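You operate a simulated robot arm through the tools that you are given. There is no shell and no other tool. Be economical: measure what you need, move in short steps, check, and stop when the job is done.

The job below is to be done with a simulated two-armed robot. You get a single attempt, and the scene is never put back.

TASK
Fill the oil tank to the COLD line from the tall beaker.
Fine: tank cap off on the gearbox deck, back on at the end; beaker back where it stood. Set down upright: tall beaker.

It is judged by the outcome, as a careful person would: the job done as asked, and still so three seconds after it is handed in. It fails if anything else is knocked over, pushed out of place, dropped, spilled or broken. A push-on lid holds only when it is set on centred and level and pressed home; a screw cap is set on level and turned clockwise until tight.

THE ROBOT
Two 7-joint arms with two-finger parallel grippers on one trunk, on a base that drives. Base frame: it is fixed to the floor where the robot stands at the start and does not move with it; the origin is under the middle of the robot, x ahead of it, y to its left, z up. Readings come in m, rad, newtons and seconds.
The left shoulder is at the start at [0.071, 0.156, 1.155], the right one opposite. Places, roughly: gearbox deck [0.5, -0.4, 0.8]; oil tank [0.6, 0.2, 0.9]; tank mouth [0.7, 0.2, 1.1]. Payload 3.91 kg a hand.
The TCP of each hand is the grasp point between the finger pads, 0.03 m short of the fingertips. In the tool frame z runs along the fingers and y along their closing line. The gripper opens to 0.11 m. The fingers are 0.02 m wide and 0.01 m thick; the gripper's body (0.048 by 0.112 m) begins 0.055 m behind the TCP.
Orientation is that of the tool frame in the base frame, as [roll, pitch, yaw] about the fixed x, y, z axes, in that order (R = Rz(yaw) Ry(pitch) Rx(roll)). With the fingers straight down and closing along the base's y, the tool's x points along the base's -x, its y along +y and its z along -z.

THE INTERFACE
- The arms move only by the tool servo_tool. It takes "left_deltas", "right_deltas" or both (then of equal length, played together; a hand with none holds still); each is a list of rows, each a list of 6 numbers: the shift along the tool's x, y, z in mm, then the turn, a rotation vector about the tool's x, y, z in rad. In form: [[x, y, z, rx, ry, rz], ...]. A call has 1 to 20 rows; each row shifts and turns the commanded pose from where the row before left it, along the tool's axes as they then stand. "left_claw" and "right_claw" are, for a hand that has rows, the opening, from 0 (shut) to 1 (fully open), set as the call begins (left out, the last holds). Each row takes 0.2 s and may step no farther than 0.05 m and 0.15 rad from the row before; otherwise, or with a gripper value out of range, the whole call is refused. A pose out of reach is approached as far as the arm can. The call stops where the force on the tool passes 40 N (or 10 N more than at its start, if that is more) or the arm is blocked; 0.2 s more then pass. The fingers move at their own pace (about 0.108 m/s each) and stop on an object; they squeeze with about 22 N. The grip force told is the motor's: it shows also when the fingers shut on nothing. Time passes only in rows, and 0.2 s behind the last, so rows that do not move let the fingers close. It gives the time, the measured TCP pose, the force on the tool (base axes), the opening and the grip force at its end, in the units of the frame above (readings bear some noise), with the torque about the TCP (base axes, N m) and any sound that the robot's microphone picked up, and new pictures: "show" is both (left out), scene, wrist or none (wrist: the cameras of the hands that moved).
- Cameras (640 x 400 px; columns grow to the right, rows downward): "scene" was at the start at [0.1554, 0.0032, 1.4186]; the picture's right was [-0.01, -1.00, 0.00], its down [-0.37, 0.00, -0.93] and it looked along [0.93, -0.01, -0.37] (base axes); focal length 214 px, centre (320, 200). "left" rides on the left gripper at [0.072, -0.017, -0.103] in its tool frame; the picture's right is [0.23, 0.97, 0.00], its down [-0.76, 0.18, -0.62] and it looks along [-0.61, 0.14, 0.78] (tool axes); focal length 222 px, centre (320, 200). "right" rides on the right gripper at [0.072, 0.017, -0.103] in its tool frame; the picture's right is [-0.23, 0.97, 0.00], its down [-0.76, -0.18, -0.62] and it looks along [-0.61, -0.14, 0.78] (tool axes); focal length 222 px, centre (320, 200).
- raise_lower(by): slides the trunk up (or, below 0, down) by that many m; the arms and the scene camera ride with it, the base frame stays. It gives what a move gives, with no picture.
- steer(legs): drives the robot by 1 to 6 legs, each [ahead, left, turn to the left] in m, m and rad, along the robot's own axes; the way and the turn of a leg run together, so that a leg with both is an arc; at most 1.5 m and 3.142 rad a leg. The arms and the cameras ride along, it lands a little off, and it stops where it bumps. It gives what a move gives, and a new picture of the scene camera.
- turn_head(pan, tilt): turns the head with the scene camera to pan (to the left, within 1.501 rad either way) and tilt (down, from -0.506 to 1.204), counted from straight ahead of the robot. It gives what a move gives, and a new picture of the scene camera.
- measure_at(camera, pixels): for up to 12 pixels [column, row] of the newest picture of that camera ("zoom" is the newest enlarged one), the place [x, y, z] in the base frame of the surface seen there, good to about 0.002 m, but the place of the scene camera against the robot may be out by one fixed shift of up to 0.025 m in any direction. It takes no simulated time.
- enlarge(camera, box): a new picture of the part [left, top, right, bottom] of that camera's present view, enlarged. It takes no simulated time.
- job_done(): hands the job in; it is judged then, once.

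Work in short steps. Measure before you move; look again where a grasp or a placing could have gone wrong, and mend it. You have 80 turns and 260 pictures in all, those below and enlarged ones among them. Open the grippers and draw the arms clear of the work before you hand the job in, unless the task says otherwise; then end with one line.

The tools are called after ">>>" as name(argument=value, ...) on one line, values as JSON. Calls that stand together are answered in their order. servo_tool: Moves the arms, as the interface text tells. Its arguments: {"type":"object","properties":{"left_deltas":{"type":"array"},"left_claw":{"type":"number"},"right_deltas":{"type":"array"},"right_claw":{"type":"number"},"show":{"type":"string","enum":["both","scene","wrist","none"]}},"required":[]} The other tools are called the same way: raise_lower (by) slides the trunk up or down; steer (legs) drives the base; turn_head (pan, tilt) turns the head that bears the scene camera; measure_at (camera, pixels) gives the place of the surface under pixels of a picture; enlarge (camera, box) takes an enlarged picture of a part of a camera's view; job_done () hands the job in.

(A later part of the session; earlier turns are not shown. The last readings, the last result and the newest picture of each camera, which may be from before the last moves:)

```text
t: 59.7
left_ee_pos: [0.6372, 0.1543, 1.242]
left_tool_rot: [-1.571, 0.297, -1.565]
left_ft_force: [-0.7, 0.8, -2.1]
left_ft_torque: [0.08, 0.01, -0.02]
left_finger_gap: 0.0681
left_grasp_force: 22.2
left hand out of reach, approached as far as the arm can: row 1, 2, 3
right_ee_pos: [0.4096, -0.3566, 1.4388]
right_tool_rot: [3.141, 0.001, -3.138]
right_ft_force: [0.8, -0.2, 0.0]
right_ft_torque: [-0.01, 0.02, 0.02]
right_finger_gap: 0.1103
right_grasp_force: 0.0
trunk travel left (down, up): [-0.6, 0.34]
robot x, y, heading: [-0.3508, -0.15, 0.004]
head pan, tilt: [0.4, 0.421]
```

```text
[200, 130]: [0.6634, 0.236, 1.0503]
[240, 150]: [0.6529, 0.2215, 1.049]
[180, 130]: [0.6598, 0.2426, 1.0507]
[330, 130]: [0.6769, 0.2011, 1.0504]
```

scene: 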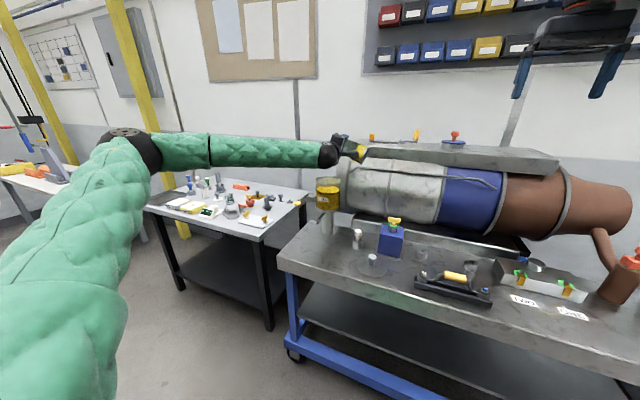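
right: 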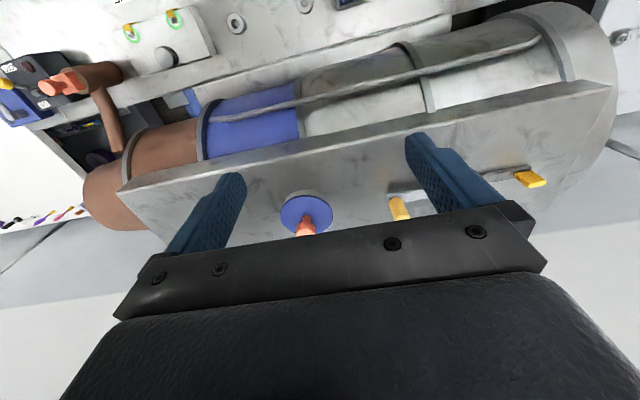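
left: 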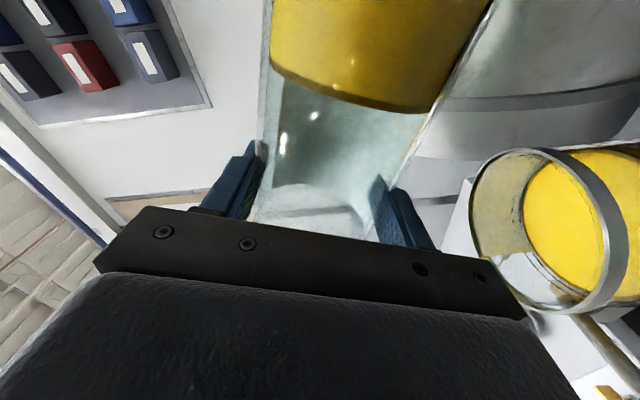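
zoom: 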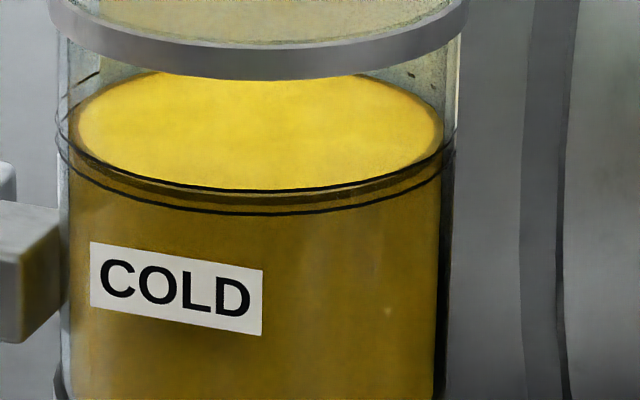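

Level 1.050 – centred in the COLD band. Now I roll the beaker back to the 0.3 rad tilt, shift away from the tank, then upright.

>>> servo_tool(left_deltas=[[0, 0, 0, 0, 0, 0.1], [0, 0, 0, 0, 0, 0.1], [0, 0, 0, 0, 0, 0.1], [0, 0, 0, 0, 0, 0.1], [0, 0, 0, 0, 0, 0.1], [0, 0, 0, 0, 0, 0.1], [0, 0, 0, 0, 0, 0.1], [0, 0, 0, 0, 0, 0.1], [0, 0, 0, 0, 0, 0.1], [0, 0, 0, 0, 0, 0.06], [0, 0, 0, 0, 0, 0], [0, 0, 0, 0, 0, 0]], show="scene")

>>> enlarge(camera="scene", box=[310, 120, 390, 220])

```text
t: 62.3
left_ee_pos: [0.6375, 0.1531, 1.2409]
left_tool_rot: [-1.551, 1.252, -1.547]
left_ft_force: [1.0, 0.1, -2.6]
left_ft_torque: [0.02, -0.03, 0.02]
left_finger_gap: 0.0678
left_grasp_force: 21.9
right_ee_pos: [0.4097, -0.3573, 1.4377]
right_tool_rot: [-3.141, 0.0, -3.138]
right_ft_force: [-0.3, 0.2, 0.0]
right_ft_torque: [0.0, 0.02, 0.01]
right_finger_gap: 0.1097
right_grasp_force: 0.2
trunk travel left (down, up): [-0.6, 0.34]
robot x, y, heading: [-0.3472, -0.1513, 0.003]
head pan, tilt: [0.4, 0.421]
```

scene: 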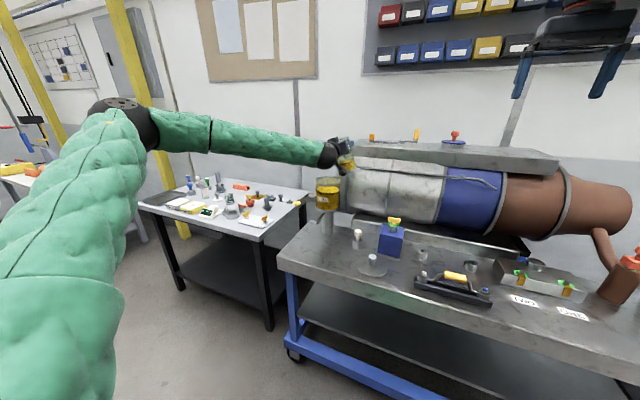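

```text
4.00 times, centred on (350, 170) of scene
```

zoom: 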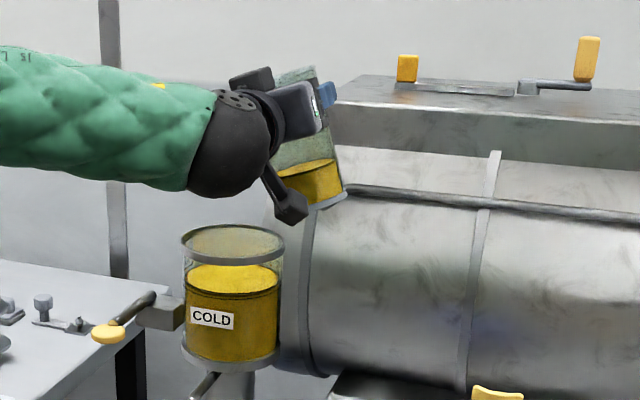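

Beaker clear with ~1/3 left. Shift -43 mm in y, roll upright, and back away from the tank toward x 0.47.

>>> servo_tool(left_deltas=[[4, -13, 0, 0, 0, 0], [5, -15, 0, 0, 0, 0], [4, -13, 0, 0, 0, 0], [0, 0, 0, 0, 0, 0.1], [0, 0, 0, 0, 0, 0.1], [0, 0, 0, 0, 0, 0.11], [0, 0, -20, 0, 0, 0], [0, 0, -30, 0, 0, 0], [0, 0, -35, 0, 0, 0], [0, 0, -35, 0, 0, 0], [0, 0, -30, 0, 0, 0], [0, 0, -15, 0, 0, 0], [0, 0, 0, 0, 0, 0], [0, 0, 0, 0, 0, 0]])

>>> enlarge(camera="scene", box=[310, 120, 390, 260])

```text
t: 65.3
left_ee_pos: [0.4709, 0.11, 1.2407]
left_tool_rot: [-0.965, 1.56, -0.96]
left_ft_force: [-0.7, -0.2, -1.7]
left_ft_torque: [-0.01, 0.01, 0.0]
left_finger_gap: 0.0679
left_grasp_force: 22.3
right_ee_pos: [0.41, -0.3564, 1.4387]
right_tool_rot: [-3.141, 0.0, -3.138]
right_ft_force: [-0.8, 0.0, 0.3]
right_ft_torque: [0.03, 0.01, 0.01]
right_finger_gap: 0.11
right_grasp_force: 0.1
trunk travel left (down, up): [-0.6, 0.34]
robot x, y, heading: [-0.3532, -0.1471, 0.005]
head pan, tilt: [0.4, 0.421]
```

scene: 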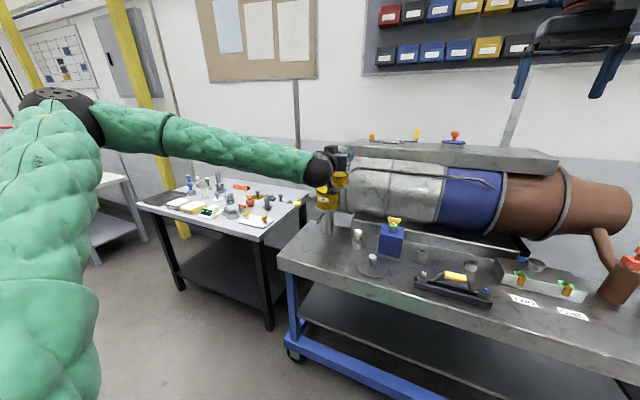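
left: 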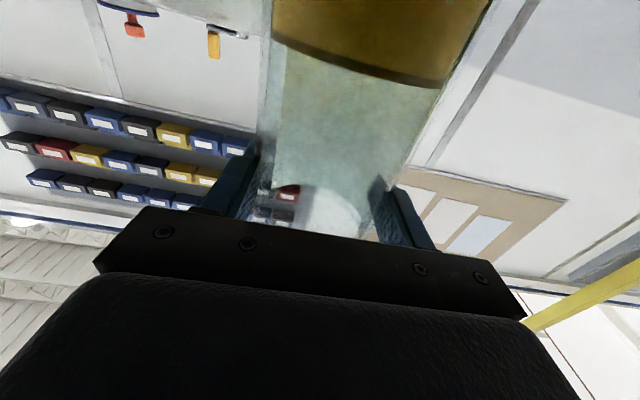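

```text
2.86 times, centred on (350, 190) of scene
```

zoom: 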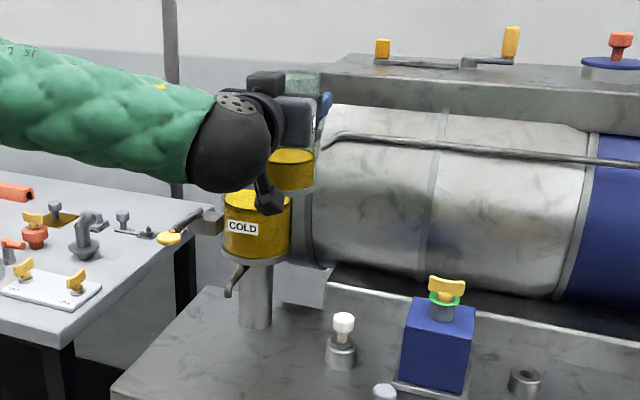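

Over the beaker's original spot (0.471,0.110). Lower with the trunk to ~15 mm above contact.

>>> raise_lower(by=-0.335)

>>> turn_head(pan=0.45, tilt=0.45)

>>> enlarge(camera="scene", box=[310, 130, 410, 230])

```text
t: 68.6
left_ee_pos: [0.4702, 0.1089, 0.9063]
left_tool_rot: [-0.955, 1.562, -0.951]
left_ft_force: [-1.0, -0.2, -2.1]
left_ft_torque: [0.0, 0.0, 0.0]
left_finger_gap: 0.0682
left_grasp_force: 21.4
right_ee_pos: [0.4106, -0.3563, 1.1024]
right_tool_rot: [-3.14, -0.001, -3.139]
right_ft_force: [-0.5, 0.6, 0.9]
right_ft_torque: [0.01, 0.0, 0.02]
right_finger_gap: 0.11
right_grasp_force: 0.0
trunk travel left (down, up): [-0.265, 0.675]
robot x, y, heading: [-0.3501, -0.1501, 0.006]
head pan, tilt: [0.4, 0.421]
```

```text
t: 69.2
left_ee_pos: [0.4694, 0.1094, 0.907]
left_tool_rot: [-0.966, 1.561, -0.963]
left_ft_force: [0.0, -0.1, -1.7]
left_ft_torque: [-0.01, -0.02, 0.03]
left_finger_gap: 0.0681
left_grasp_force: 22.4
right_ee_pos: [0.4101, -0.3567, 1.1037]
right_tool_rot: [3.141, 0.002, -3.137]
right_ft_force: [-0.2, 0.7, 0.8]
right_ft_torque: [0.03, 0.04, -0.03]
right_finger_gap: 0.1099
right_grasp_force: 0.1
trunk travel left (down, up): [-0.265, 0.675]
robot x, y, heading: [-0.3498, -0.1538, 0.006]
head pan, tilt: [0.45, 0.45]
```

scene: 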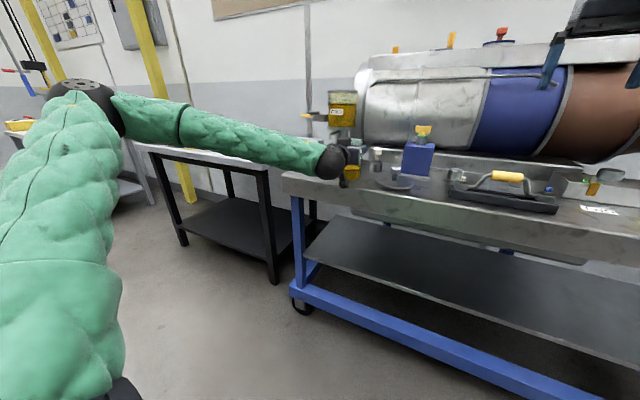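

```text
4.00 times, centred on (360, 180) of scene
```

zoom: 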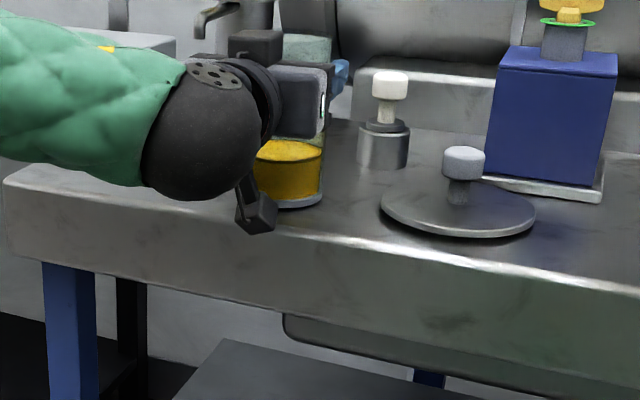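

Beaker is above its spot, upright. I lower 13 mm by the arm in small steps and read the force.

>>> servo_tool(left_deltas=[[4, 0, 0, 0, 0, 0], [4, 0, 0, 0, 0, 0], [3, 0, 0, 0, 0, 0], [2, 0, 0, 0, 0, 0], [0, 0, 0, 0, 0, 0]], show="none")

>>> enlarge(camera="scene", box=[350, 160, 400, 200])

```text
t: 70.4
left_ee_pos: [0.4692, 0.1087, 0.8958]
left_tool_rot: [-0.809, 1.559, -0.808]
left_ft_force: [-0.7, -2.7, 16.2]
left_ft_torque: [0.19, -0.06, -0.03]
left_finger_gap: 0.0684
left_grasp_force: 22.5
right_ee_pos: [0.4089, -0.3557, 1.1041]
right_tool_rot: [3.141, 0.001, -3.138]
right_ft_force: [0.8, 1.0, 0.4]
right_ft_torque: [0.01, -0.04, 0.04]
right_finger_gap: 0.1101
right_grasp_force: 0.2
trunk travel left (down, up): [-0.265, 0.675]
robot x, y, heading: [-0.3489, -0.1489, 0.005]
head pan, tilt: [0.45, 0.45]
```

```text
10.00 times, centred on (375, 180) of scene
```

zoom: 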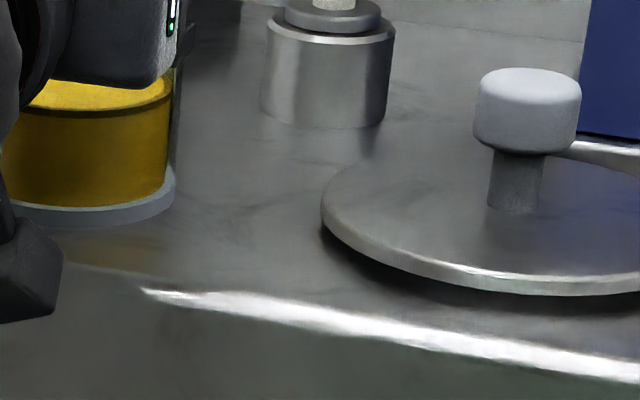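

Contact with 16 N: the beaker stands. Release, wait, and check before withdrawing.

>>> servo_tool(left_deltas=[[-1, 0, 0, 0, 0, 0], [0, 0, 0, 0, 0, 0], [0, 0, 0, 0, 0, 0], [0, 0, 0, 0, 0, 0]], left_claw=1)

```text
t: 71.4
left_ee_pos: [0.4697, 0.11, 0.8943]
left_tool_rot: [-0.962, 1.559, -0.959]
left_ft_force: [0.1, 0.2, 0.3]
left_ft_torque: [0.01, -0.03, -0.01]
left_finger_gap: 0.1099
left_grasp_force: 0.0
right_ee_pos: [0.4112, -0.3578, 1.104]
right_tool_rot: [3.141, 0.0, -3.137]
right_ft_force: [-0.3, 0.2, 1.1]
right_ft_torque: [0.01, -0.02, 0.03]
right_finger_gap: 0.11
right_grasp_force: 0.0
trunk travel left (down, up): [-0.265, 0.675]
robot x, y, heading: [-0.3485, -0.1487, 0.005]
head pan, tilt: [0.45, 0.45]
```

scene: 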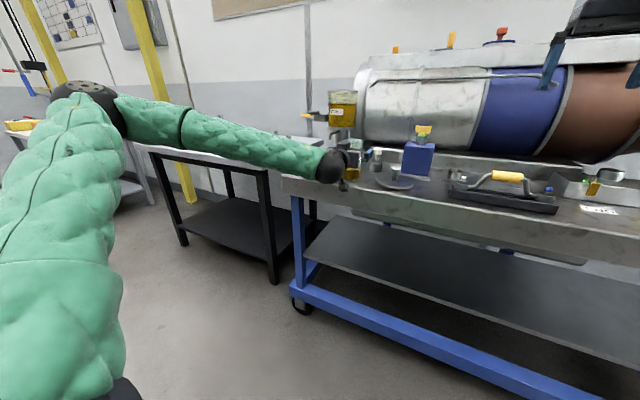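
left: 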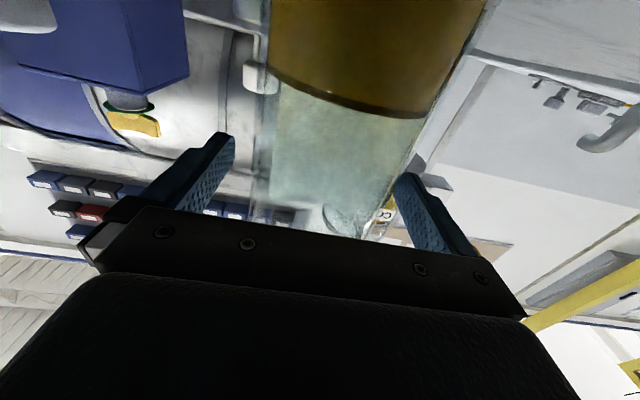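

Beaker stands free. I withdraw straight back 165 mm and look.

>>> servo_tool(left_deltas=[[0, 0, -20, 0, 0, 0], [0, 0, -30, 0, 0, 0], [0, 0, -35, 0, 0, 0], [0, 0, -40, 0, 0, 0], [0, 0, -40, 0, 0, 0], [0, 0, 0, 0, 0, 0]])

>>> measure_at(camera="left", pixels=[[320, 70], [330, 45], [345, 45], [300, 45], [358, 45]])

>>> enlarge(camera="scene", box=[300, 80, 420, 210])

```text
t: 72.8
left_ee_pos: [0.3021, 0.1091, 0.8945]
left_tool_rot: [-0.942, 1.563, -0.938]
left_ft_force: [1.0, 0.7, -0.1]
left_ft_torque: [0.01, -0.01, 0.02]
left_finger_gap: 0.1099
left_grasp_force: 0.0
right_ee_pos: [0.4102, -0.3564, 1.1034]
right_tool_rot: [3.141, -0.001, -3.139]
right_ft_force: [0.2, 0.1, -0.1]
right_ft_torque: [0.0, 0.02, -0.04]
right_finger_gap: 0.1099
right_grasp_force: 0.0
trunk travel left (down, up): [-0.265, 0.675]
robot x, y, heading: [-0.3514, -0.1474, 0.002]
head pan, tilt: [0.45, 0.45]
```

scene: 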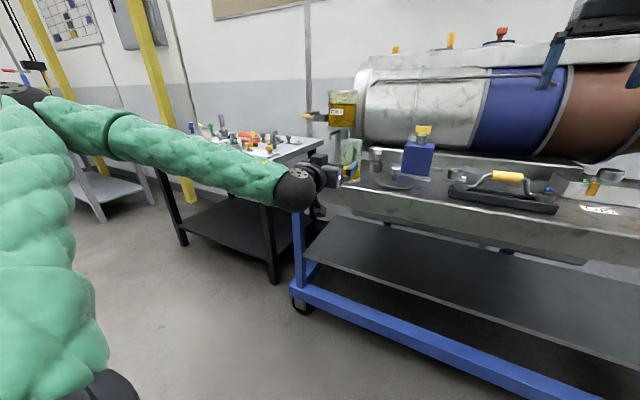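
left: 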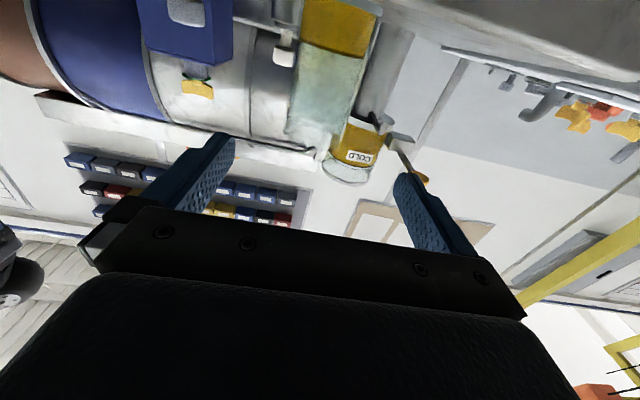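

```text
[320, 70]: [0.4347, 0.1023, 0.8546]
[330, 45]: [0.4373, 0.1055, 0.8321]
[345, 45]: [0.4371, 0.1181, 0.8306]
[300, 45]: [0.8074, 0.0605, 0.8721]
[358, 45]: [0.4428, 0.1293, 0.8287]
```

```text
3.08 times, centred on (360, 145) of scene
```

zoom: 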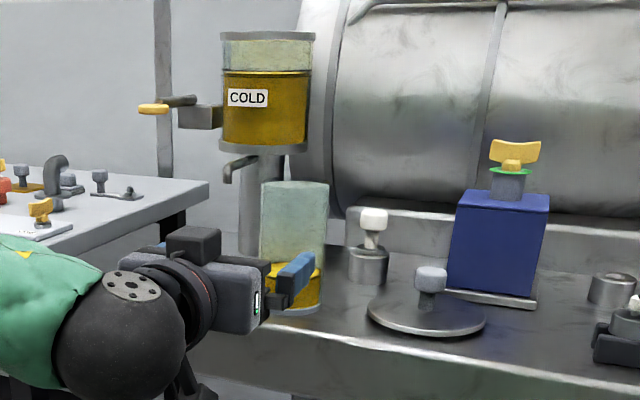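

Beaker is back upright at (0.471,0.108). Now I raise the trunk to its initial height and drive forward 0.2 m to fetch the lid.

>>> raise_lower(by=0.32)

>>> steer(legs=[[0.2, 0, 0]])

>>> servo_tool(left_deltas=[[0, 0, 0, 0, 0.1428, 0], [0, 0, 0, 0, 0.1428, 0], [0, 0, 0, 0, 0.1428, 0], [0, 0, 0, 0, 0.1428, 0], [0, 0, 0, 0, 0.1428, 0], [0, 0, 0, 0, 0.1428, 0], [0, 0, 0, 0, 0.1428, 0], [0, 0, 0, 0, 0.1428, 0], [0, 0, 0, 0, 0.1428, 0], [0, 0, 0, 0, 0.1428, 0], [0, 0, 0, 0, 0.1428, 0], [0, 0, 0, 0, 0, 0]])

```text
t: 76.0
left_ee_pos: [0.3042, 0.1094, 1.2141]
left_tool_rot: [-0.949, 1.561, -0.947]
left_ft_force: [-0.6, -0.1, 1.2]
left_ft_torque: [-0.02, 0.03, 0.01]
left_finger_gap: 0.1099
left_grasp_force: 0.0
right_ee_pos: [0.4107, -0.3565, 1.4234]
right_tool_rot: [3.142, 0.001, -3.138]
right_ft_force: [0.7, 0.8, 0.4]
right_ft_torque: [0.01, -0.01, 0.02]
right_finger_gap: 0.11
right_grasp_force: 0.0
trunk travel left (down, up): [-0.585, 0.355]
robot x, y, heading: [-0.3476, -0.1499, 0.001]
head pan, tilt: [0.45, 0.45]
```

```text
t: 77.6
left_ee_pos: [0.5075, 0.1081, 1.215]
left_tool_rot: [-1.016, 1.561, -1.013]
left_ft_force: [-0.4, 0.4, 0.0]
left_ft_torque: [-0.01, -0.01, 0.0]
left_finger_gap: 0.11
left_grasp_force: 0.1
right_ee_pos: [0.614, -0.3585, 1.4233]
right_tool_rot: [-3.141, -0.002, -3.141]
right_ft_force: [-0.7, 0.3, -0.2]
right_ft_torque: [0.0, 0.02, 0.0]
right_finger_gap: 0.1098
right_grasp_force: 0.0
trunk travel left (down, up): [-0.585, 0.355]
robot x, y, heading: [-0.1448, -0.154, 0.002]
head pan, tilt: [0.45, 0.45]
```

scene: 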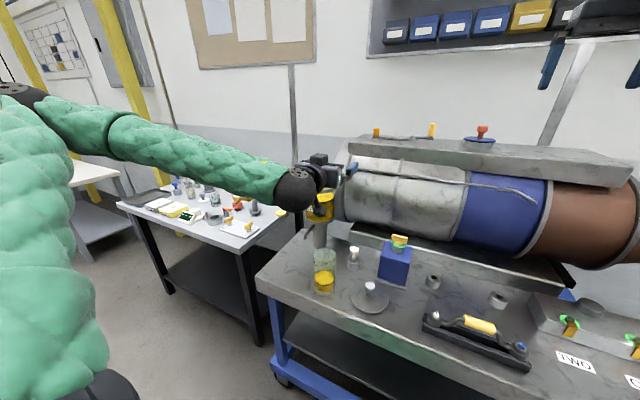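

```text
t: 80.2
left_ee_pos: [0.5054, 0.1098, 1.2137]
left_tool_rot: [-3.132, 0.005, -3.14]
left_ft_force: [0.1, -0.4, -0.3]
left_ft_torque: [0.01, -0.03, 0.02]
left_finger_gap: 0.1098
left_grasp_force: 0.1
right_ee_pos: [0.6118, -0.3575, 1.424]
right_tool_rot: [3.14, -0.001, -3.139]
right_ft_force: [-0.9, -0.3, 0.1]
right_ft_torque: [-0.01, -0.01, 0.05]
right_finger_gap: 0.11
right_grasp_force: 0.1
trunk travel left (down, up): [-0.585, 0.355]
robot x, y, heading: [-0.1475, -0.1496, 0.001]
head pan, tilt: [0.45, 0.45]
```

scene: 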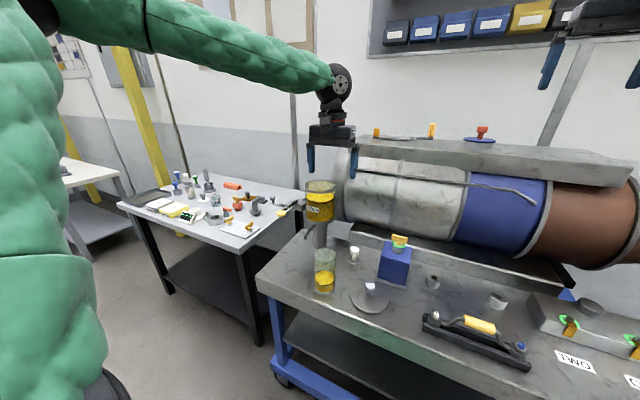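
left: 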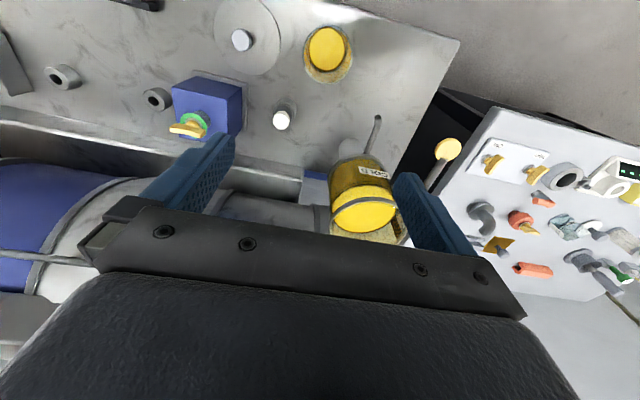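

Now move above the lid's knob (≈(0.49,-0.037)) with a small levelling correction.

>>> servo_tool(left_deltas=[[3, -30, 0, -0.0095, 0.005, 0], [3, -30, 20, 0, 0, 0], [3, -30, 30, 0, 0, 0], [3, -30, 35, 0, 0, 0], [3, -27, 35, 0, 0, 0], [0, 0, 40, 0, 0, 0], [0, 0, 40, 0, 0, 0], [0, 0, 0, 0, 0, 0]], show="wrist")

>>> enlarge(camera="left", box=[250, 60, 390, 190])

```text
t: 82.0
left_ee_pos: [0.4907, -0.0389, 1.0166]
left_tool_rot: [3.139, 0.003, -3.14]
left_ft_force: [-0.4, -0.4, 0.0]
left_ft_torque: [-0.05, 0.01, 0.02]
left_finger_gap: 0.1098
left_grasp_force: 0.0
right_ee_pos: [0.6115, -0.3577, 1.4237]
right_tool_rot: [3.141, -0.001, -3.14]
right_ft_force: [-0.1, -0.1, -0.2]
right_ft_torque: [0.01, 0.02, 0.0]
right_finger_gap: 0.1098
right_grasp_force: 0.0
trunk travel left (down, up): [-0.585, 0.355]
robot x, y, heading: [-0.145, -0.1523, 0.004]
head pan, tilt: [0.45, 0.45]
```

left: 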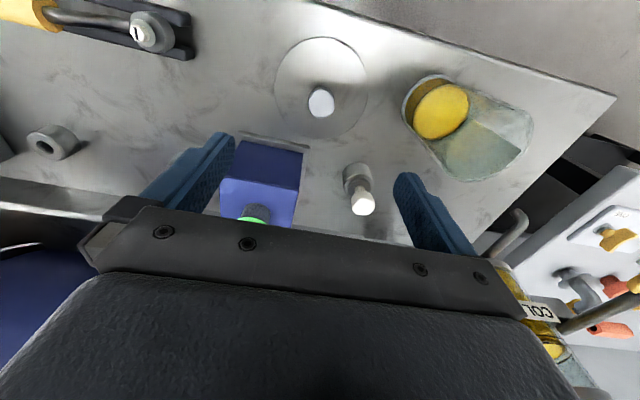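

```text
3.08 times, centred on (320, 125) of left
```

zoom: 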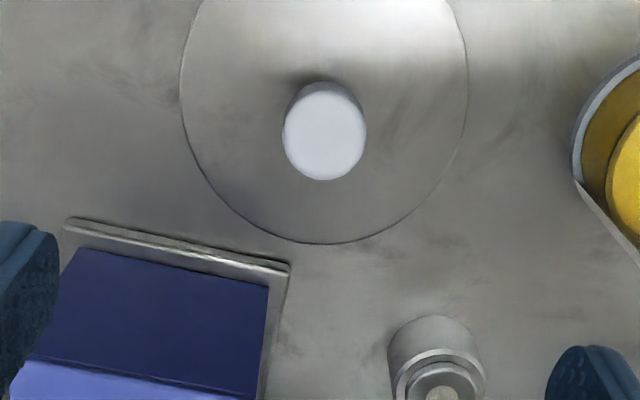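

Measure knob points for exact alignment.

>>> measure_at(camera="left", pixels=[[321, 102], [309, 102], [333, 102], [321, 92], [321, 113], [277, 85], [366, 90], [322, 135]])

```text
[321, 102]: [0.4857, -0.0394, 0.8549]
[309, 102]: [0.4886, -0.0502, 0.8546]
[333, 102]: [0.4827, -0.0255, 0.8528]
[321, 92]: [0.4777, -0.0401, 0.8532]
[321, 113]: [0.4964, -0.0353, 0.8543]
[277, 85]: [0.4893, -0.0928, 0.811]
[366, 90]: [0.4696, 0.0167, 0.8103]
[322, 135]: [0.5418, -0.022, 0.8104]
```

Knob centre (0.486,-0.038), top 0.854. I descend 145 mm and check reach.

>>> servo_tool(left_deltas=[[4, 1, 30, 0, 0, 0], [0, 0, 30, 0, 0, 0], [0, 0, 30, 0, 0, 0], [0, 0, 30, 0, 0, 0], [0, 0, 25, 0, 0, 0], [0, 0, 0, 0, 0, 0]], show="wrist")

```text
t: 83.4
left_ee_pos: [0.4879, -0.0368, 0.8688]
left_tool_rot: [3.138, 0.001, -3.14]
left_ft_force: [-0.4, -0.1, 0.1]
left_ft_torque: [-0.02, 0.02, 0.02]
left_finger_gap: 0.1101
left_grasp_force: 0.1
right_ee_pos: [0.6117, -0.3582, 1.4244]
right_tool_rot: [-3.141, 0.001, -3.14]
right_ft_force: [-0.2, -0.2, 0.5]
right_ft_torque: [-0.02, -0.05, 0.01]
right_finger_gap: 0.1101
right_grasp_force: 0.1
trunk travel left (down, up): [-0.585, 0.355]
robot x, y, heading: [-0.1503, -0.1491, -0.002]
head pan, tilt: [0.45, 0.45]
```

left: 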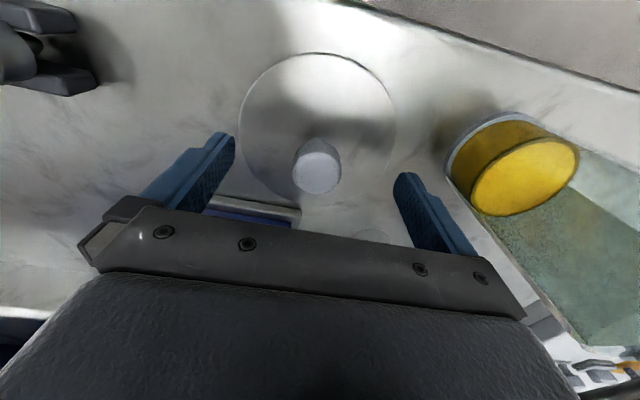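

Well centred. Lower the trunk 20 mm and close.

>>> raise_lower(by=-0.02)

>>> servo_tool(left_deltas=[[0, 0, 0, 0, 0, 0], [0, 0, 0, 0, 0, 0], [0, 0, 0, 0, 0, 0], [0, 0, 0, 0, 0, 0]], left_claw=0, show="wrist")

```text
t: 84.0
left_ee_pos: [0.4877, -0.0367, 0.8492]
left_tool_rot: [3.14, 0.001, -3.139]
left_ft_force: [-0.5, -0.7, -0.1]
left_ft_torque: [-0.01, -0.04, 0.02]
left_finger_gap: 0.1098
left_grasp_force: 0.1
right_ee_pos: [0.6112, -0.3574, 1.4033]
right_tool_rot: [3.141, 0.0, -3.14]
right_ft_force: [-1.0, -0.1, 0.4]
right_ft_torque: [0.02, -0.02, 0.01]
right_finger_gap: 0.11
right_grasp_force: 0.0
trunk travel left (down, up): [-0.565, 0.375]
robot x, y, heading: [-0.1489, -0.1504, 0.0]
head pan, tilt: [0.45, 0.45]
```

```text
t: 85.0
left_ee_pos: [0.4878, -0.0362, 0.849]
left_tool_rot: [3.14, 0.001, -3.141]
left_ft_force: [-0.6, 0.0, -0.2]
left_ft_torque: [0.01, -0.02, -0.05]
left_finger_gap: 0.0311
left_grasp_force: 21.7
right_ee_pos: [0.6124, -0.358, 1.4032]
right_tool_rot: [-3.141, 0.001, -3.14]
right_ft_force: [-0.2, -0.4, 0.1]
right_ft_torque: [-0.03, -0.01, -0.01]
right_finger_gap: 0.1098
right_grasp_force: 0.0
trunk travel left (down, up): [-0.565, 0.375]
robot x, y, heading: [-0.1467, -0.151, 0.005]
head pan, tilt: [0.45, 0.45]
```

left: 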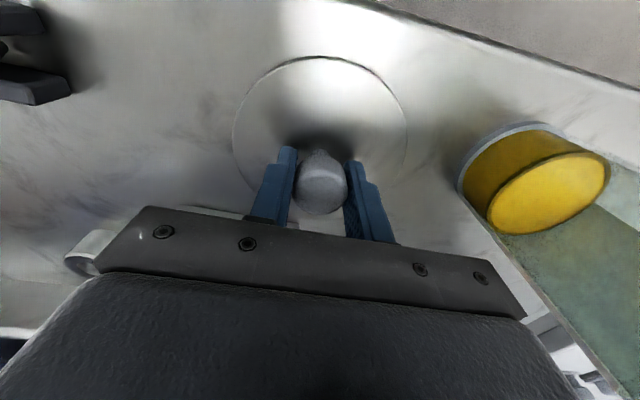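

Gripped as before (gap 0.031). Lift 350 mm, then carry over the tank to (0.66,0.2195).

>>> servo_tool(left_deltas=[[0, 0, -20, 0, 0, 0], [0, 0, -35, 0, 0, 0], [0, 0, -35, 0, 0, 0], [0, 0, -40, 0, 0, 0], [0, 0, -40, 0, 0, 0], [0, 0, -40, 0, 0, 0], [0, 0, -40, 0, 0, 0], [0, 0, -40, 0, 0, 0], [0, 0, -40, 0, 0, 0], [0, 0, -20, 0, 0, 0], [-24, 36, 0, 0, 0, 0], [-24, 36, 0, 0, 0, 0], [-24, 36, 0, 0, 0, 0], [-24, 36, 0, 0, 0, 0], [-24, 36, 0, 0, 0, 0], [-24, 36, 0, 0, 0, 0], [-18, 26, 0, 0, 0, 0], [-10, 14, 0, 0, 0, 0], [0, 0, 0, 0, 0, 0]])

>>> enlarge(camera="scene", box=[270, 120, 390, 270])

```text
t: 89.0
left_ee_pos: [0.6587, 0.221, 1.2005]
left_tool_rot: [3.139, 0.001, -3.14]
left_ft_force: [-0.5, 0.6, 0.0]
left_ft_torque: [0.0, -0.02, 0.04]
left_finger_gap: 0.0311
left_grasp_force: 22.0
right_ee_pos: [0.6111, -0.3579, 1.4042]
right_tool_rot: [3.142, -0.001, -3.14]
right_ft_force: [0.6, -0.3, -0.8]
right_ft_torque: [-0.02, 0.03, -0.03]
right_finger_gap: 0.11
right_grasp_force: 0.1
trunk travel left (down, up): [-0.565, 0.375]
robot x, y, heading: [-0.1492, -0.1452, -0.0]
head pan, tilt: [0.45, 0.45]
```

scene: 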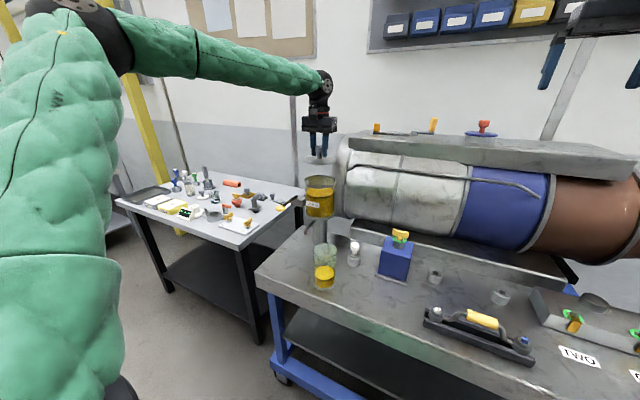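
left: 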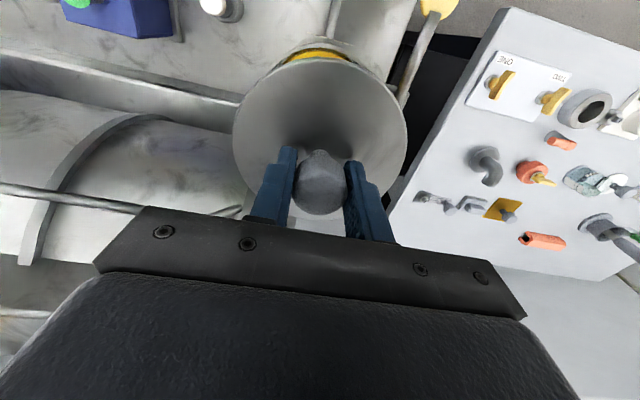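

```text
2.67 times, centred on (330, 195) of scene
```

zoom: 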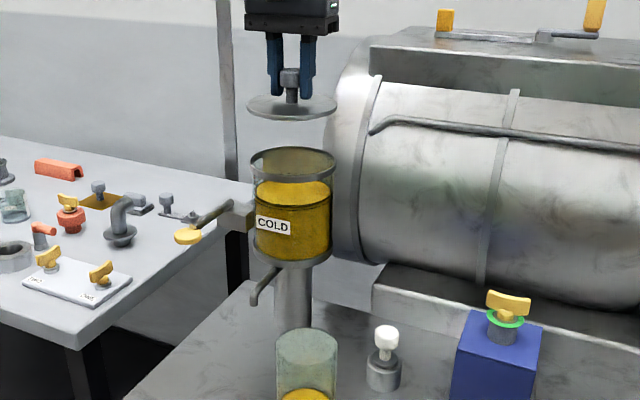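

Lid level above the mouth. I trim to (0.66,0.2195), lower to just above seating (TCP 1.132), and inspect.

>>> servo_tool(left_deltas=[[-1, -1.5, 15, 0, 0, 0], [0, 0, 20, 0, 0, 0], [0, 0, 20, 0, 0, 0], [0, 0, 13, 0, 0, 0], [0, 0, 0, 0, 0, 0]])

>>> enlarge(camera="scene", box=[290, 130, 350, 220])

>>> enlarge(camera="left", box=[210, 20, 430, 230])

```text
t: 90.2
left_ee_pos: [0.6612, 0.2195, 1.1308]
left_tool_rot: [3.138, 0.002, -3.14]
left_ft_force: [0.0, 1.0, -0.9]
left_ft_torque: [-0.02, -0.01, -0.01]
left_finger_gap: 0.031
left_grasp_force: 21.9
right_ee_pos: [0.6111, -0.359, 1.4029]
right_tool_rot: [-3.14, 0.0, -3.139]
right_ft_force: [-0.3, -0.1, 0.9]
right_ft_torque: [0.01, -0.02, 0.0]
right_finger_gap: 0.1099
right_grasp_force: 0.2
trunk travel left (down, up): [-0.565, 0.375]
robot x, y, heading: [-0.1463, -0.1511, -0.001]
head pan, tilt: [0.45, 0.45]
```

scene: 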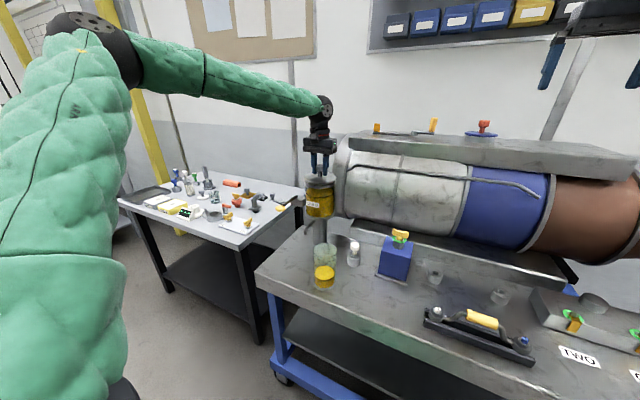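
left: 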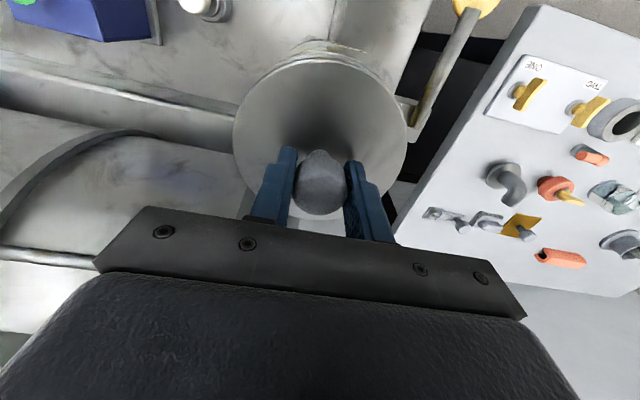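

```text
4.44 times, centred on (320, 175) of scene
```

zoom: 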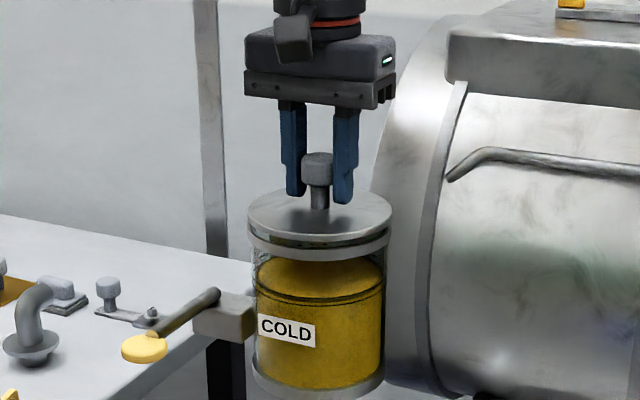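

```text
1.90 times, centred on (320, 125) of left
```

zoom: 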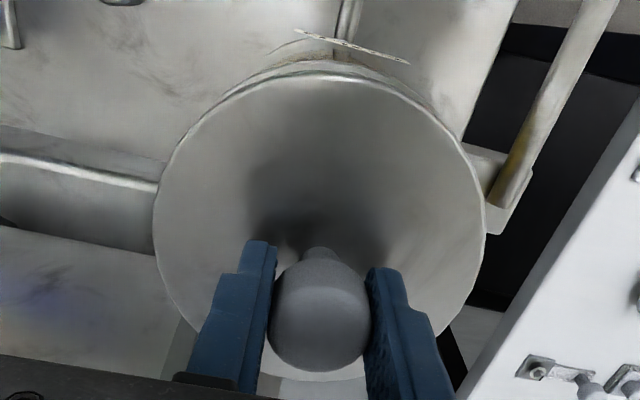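

Centred and just above the rim. Press down in 2 mm steps.

>>> servo_tool(left_deltas=[[0, 0, 2, 0, 0, 0], [0, 0, 2, 0, 0, 0], [0, 0, 2, 0, 0, 0], [0, 0, 1, 0, 0, 0], [0, 0, 0, 0, 0, 0]], show="none")

```text
t: 91.4
left_ee_pos: [0.6591, 0.2189, 1.1261]
left_tool_rot: [3.141, 0.003, -3.14]
left_ft_force: [-0.5, 3.3, 17.0]
left_ft_torque: [-0.07, -0.28, 0.0]
left_finger_gap: 0.031
left_grasp_force: 21.8
right_ee_pos: [0.6115, -0.3585, 1.4049]
right_tool_rot: [3.14, 0.001, -3.14]
right_ft_force: [0.1, 0.7, 0.5]
right_ft_torque: [0.0, 0.05, 0.0]
right_finger_gap: 0.1098
right_grasp_force: 0.0
trunk travel left (down, up): [-0.565, 0.375]
robot x, y, heading: [-0.1528, -0.1471, 0.001]
head pan, tilt: [0.45, 0.45]
```

Contact at 17 N. Press a little firmer to make sure it's home.

>>> servo_tool(left_deltas=[[0, 0, 1.5, 0, 0, 0], [0, 0, 1.5, 0, 0, 0], [0, 0, 1, 0, 0, 0], [0, 0, 0, 0, 0, 0]])

>>> enlarge(camera="scene", box=[300, 160, 340, 200])

```text
t: 92.4
left_ee_pos: [0.6578, 0.2188, 1.1223]
left_tool_rot: [3.14, 0.003, -3.14]
left_ft_force: [2.3, 10.7, 28.6]
left_ft_torque: [0.0, -0.08, -0.02]
left_finger_gap: 0.0311
left_grasp_force: 22.1
right_ee_pos: [0.6117, -0.3569, 1.4036]
right_tool_rot: [3.141, 0.002, -3.141]
right_ft_force: [0.2, 0.1, 0.8]
right_ft_torque: [0.01, -0.03, 0.01]
right_finger_gap: 0.1104
right_grasp_force: 0.0
trunk travel left (down, up): [-0.565, 0.375]
robot x, y, heading: [-0.1475, -0.1498, -0.004]
head pan, tilt: [0.45, 0.45]
```

scene: 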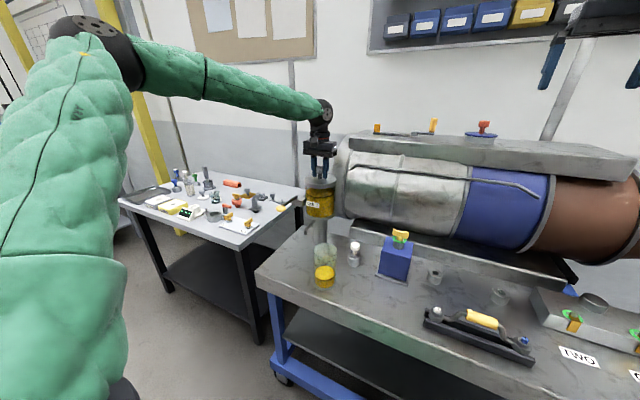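
left: 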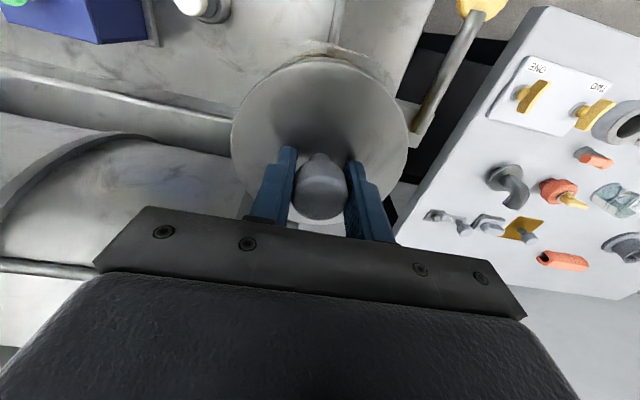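

```text
10.00 times, centred on (320, 180) of scene
```

zoom: 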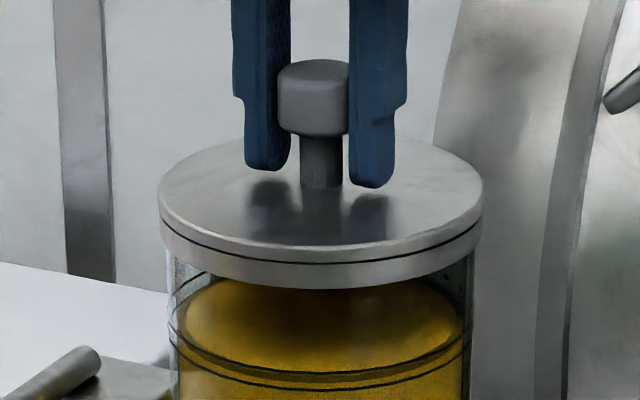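

The lid sits flush as in the beginning. One last firm press, relieving the y force, then release and retreat upward.

>>> servo_tool(left_deltas=[[0, 1.5, 0, 0, 0, 0], [0, 0, 2, 0, 0, 0], [0, 0, 0, 0, 0, 0]], show="none")

>>> servo_tool(left_deltas=[[0, 0, -3, 0, 0, 0], [0, 0, -2, 0, 0, 0], [0, 0, 0, 0, 0, 0]], show="none")

```text
t: 93.2
left_ee_pos: [0.6579, 0.2191, 1.122]
left_tool_rot: [3.139, 0.004, -3.14]
left_ft_force: [0.2, 0.4, 29.1]
left_ft_torque: [-0.19, -0.07, -0.01]
left_finger_gap: 0.0312
left_grasp_force: 22.2
right_ee_pos: [0.6094, -0.3583, 1.4043]
right_tool_rot: [-3.142, 0.0, -3.14]
right_ft_force: [-0.4, 0.1, -0.1]
right_ft_torque: [0.03, 0.0, 0.03]
right_finger_gap: 0.1099
right_grasp_force: 0.1
trunk travel left (down, up): [-0.565, 0.375]
robot x, y, heading: [-0.1468, -0.1479, 0.002]
head pan, tilt: [0.45, 0.45]
```

```text
t: 94.0
left_ee_pos: [0.6598, 0.2196, 1.1244]
left_tool_rot: [3.139, 0.0, -3.138]
left_ft_force: [-2.3, -4.1, 0.1]
left_ft_torque: [-0.16, 0.08, -0.04]
left_finger_gap: 0.0309
left_grasp_force: 22.0
right_ee_pos: [0.6123, -0.3578, 1.4032]
right_tool_rot: [-3.141, 0.0, 3.141]
right_ft_force: [0.6, 0.0, -0.3]
right_ft_torque: [-0.01, -0.02, 0.02]
right_finger_gap: 0.1101
right_grasp_force: 0.0
trunk travel left (down, up): [-0.565, 0.375]
robot x, y, heading: [-0.1511, -0.1474, 0.0]
head pan, tilt: [0.45, 0.45]
```

I release, rise, close the fingers, and will press straight on top of the knob to be sure it's home.

>>> servo_tool(left_deltas=[[0, 0, 0, 0, 0, 0], [0, 0, 0, 0, 0, 0], [0, 0, 0, 0, 0, 0], [0, 0, -20, 0, 0, 0], [0, 0, -20, 0, 0, 0], [0, 0, -20, 0, 0, 0], [0, 0, 0, 0, 0, 0]], left_claw=0.7)

>>> servo_tool(left_deltas=[[0, 0, 0, 0, 0, 0], [0, 0, 0, 0, 0, 0], [0, 0, 0, 0, 0, 0], [0, 0, 0, 0, 0, 0]], left_claw=0, show="wrist")

>>> enlarge(camera="scene", box=[300, 160, 340, 200])

```text
t: 95.6
left_ee_pos: [0.6606, 0.2221, 1.1821]
left_tool_rot: [3.142, 0.001, -3.139]
left_ft_force: [0.2, -0.1, 0.4]
left_ft_torque: [-0.01, 0.0, 0.03]
left_finger_gap: 0.0772
left_grasp_force: 0.0
right_ee_pos: [0.6123, -0.3572, 1.4039]
right_tool_rot: [3.142, -0.003, -3.138]
right_ft_force: [0.3, 0.2, -0.1]
right_ft_torque: [0.03, -0.01, 0.02]
right_finger_gap: 0.1098
right_grasp_force: 0.0
trunk travel left (down, up): [-0.565, 0.375]
robot x, y, heading: [-0.1478, -0.15, 0.003]
head pan, tilt: [0.45, 0.45]
```

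scene: 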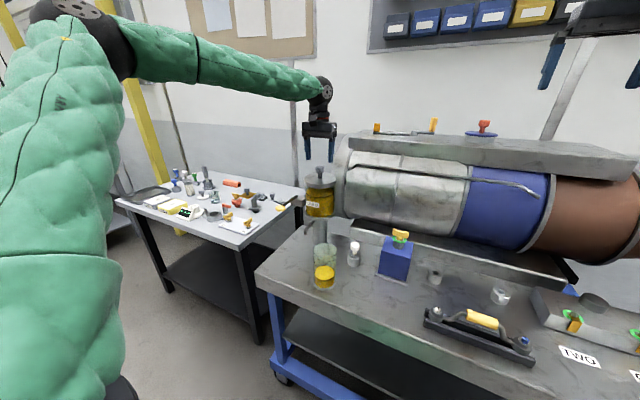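
left: 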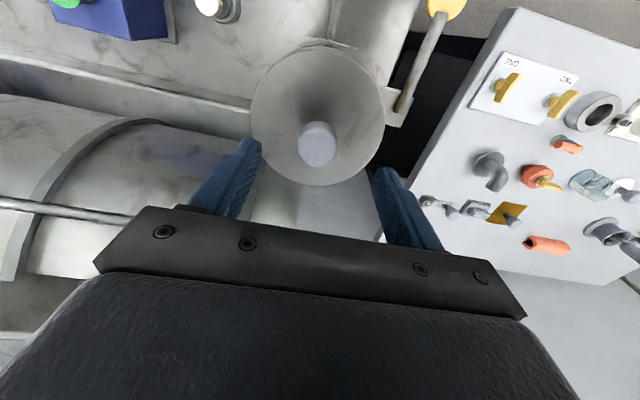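

```text
t: 96.6
left_ee_pos: [0.6589, 0.2203, 1.1834]
left_tool_rot: [3.142, 0.003, -3.14]
left_ft_force: [-0.2, 0.1, 0.3]
left_ft_torque: [0.01, -0.01, -0.03]
left_finger_gap: 0.0
left_grasp_force: 22.3
right_ee_pos: [0.6133, -0.3567, 1.4031]
right_tool_rot: [3.14, -0.001, -3.14]
right_ft_force: [-0.6, 0.4, -0.2]
right_ft_torque: [-0.04, -0.01, 0.02]
right_finger_gap: 0.1102
right_grasp_force: 0.0
trunk travel left (down, up): [-0.565, 0.375]
robot x, y, heading: [-0.1473, -0.1507, 0.001]
head pan, tilt: [0.45, 0.45]
```

left: 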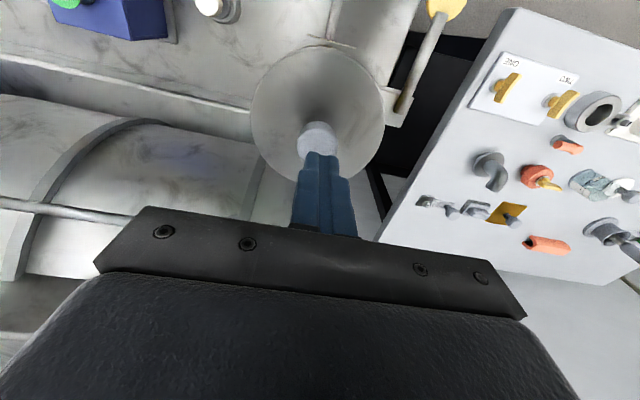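

```text
10.00 times, centred on (320, 180) of scene
```

zoom: 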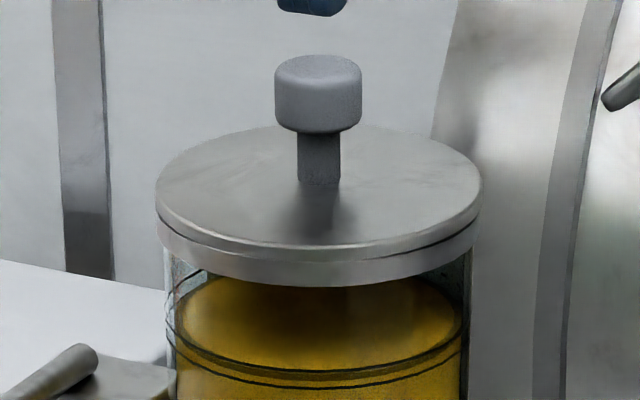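

Lid lies flush. Press on the knob top with the closed fingertips (auto-stop at 40 N).

>>> servo_tool(left_deltas=[[0, 0, 10, 0, 0, 0], [0, 0, 8, 0, 0, 0], [0, 0, 3, 0, 0, 0], [0, 0, 2, 0, 0, 0], [0, 0, 2, 0, 0, 0], [0, 0, 2, 0, 0, 0], [0, 0, 2, 0, 0, 0], [0, 0, 1, 0, 0, 0], [0, 0, 1, 0, 0, 0]], show="none")

```text
t: 98.0
left_ee_pos: [0.6613, 0.22, 1.1641]
left_tool_rot: [3.141, 0.009, -3.137]
left_ft_force: [-1.2, 0.9, 12.9]
left_ft_torque: [0.06, -0.09, -0.01]
left_finger_gap: 0.0002
left_grasp_force: 21.6
right_ee_pos: [0.6119, -0.3572, 1.4037]
right_tool_rot: [3.141, 0.0, -3.14]
right_ft_force: [0.9, -0.5, -0.3]
right_ft_torque: [-0.01, 0.0, 0.01]
right_finger_gap: 0.1097
right_grasp_force: 0.1
trunk travel left (down, up): [-0.565, 0.375]
robot x, y, heading: [-0.1459, -0.1495, 0.002]
head pan, tilt: [0.45, 0.45]
stopped in row 6 (left hand): the force on the tool passed its limit at 44 N (the readings are from after the stop); the commanded pose is now the measured one
```

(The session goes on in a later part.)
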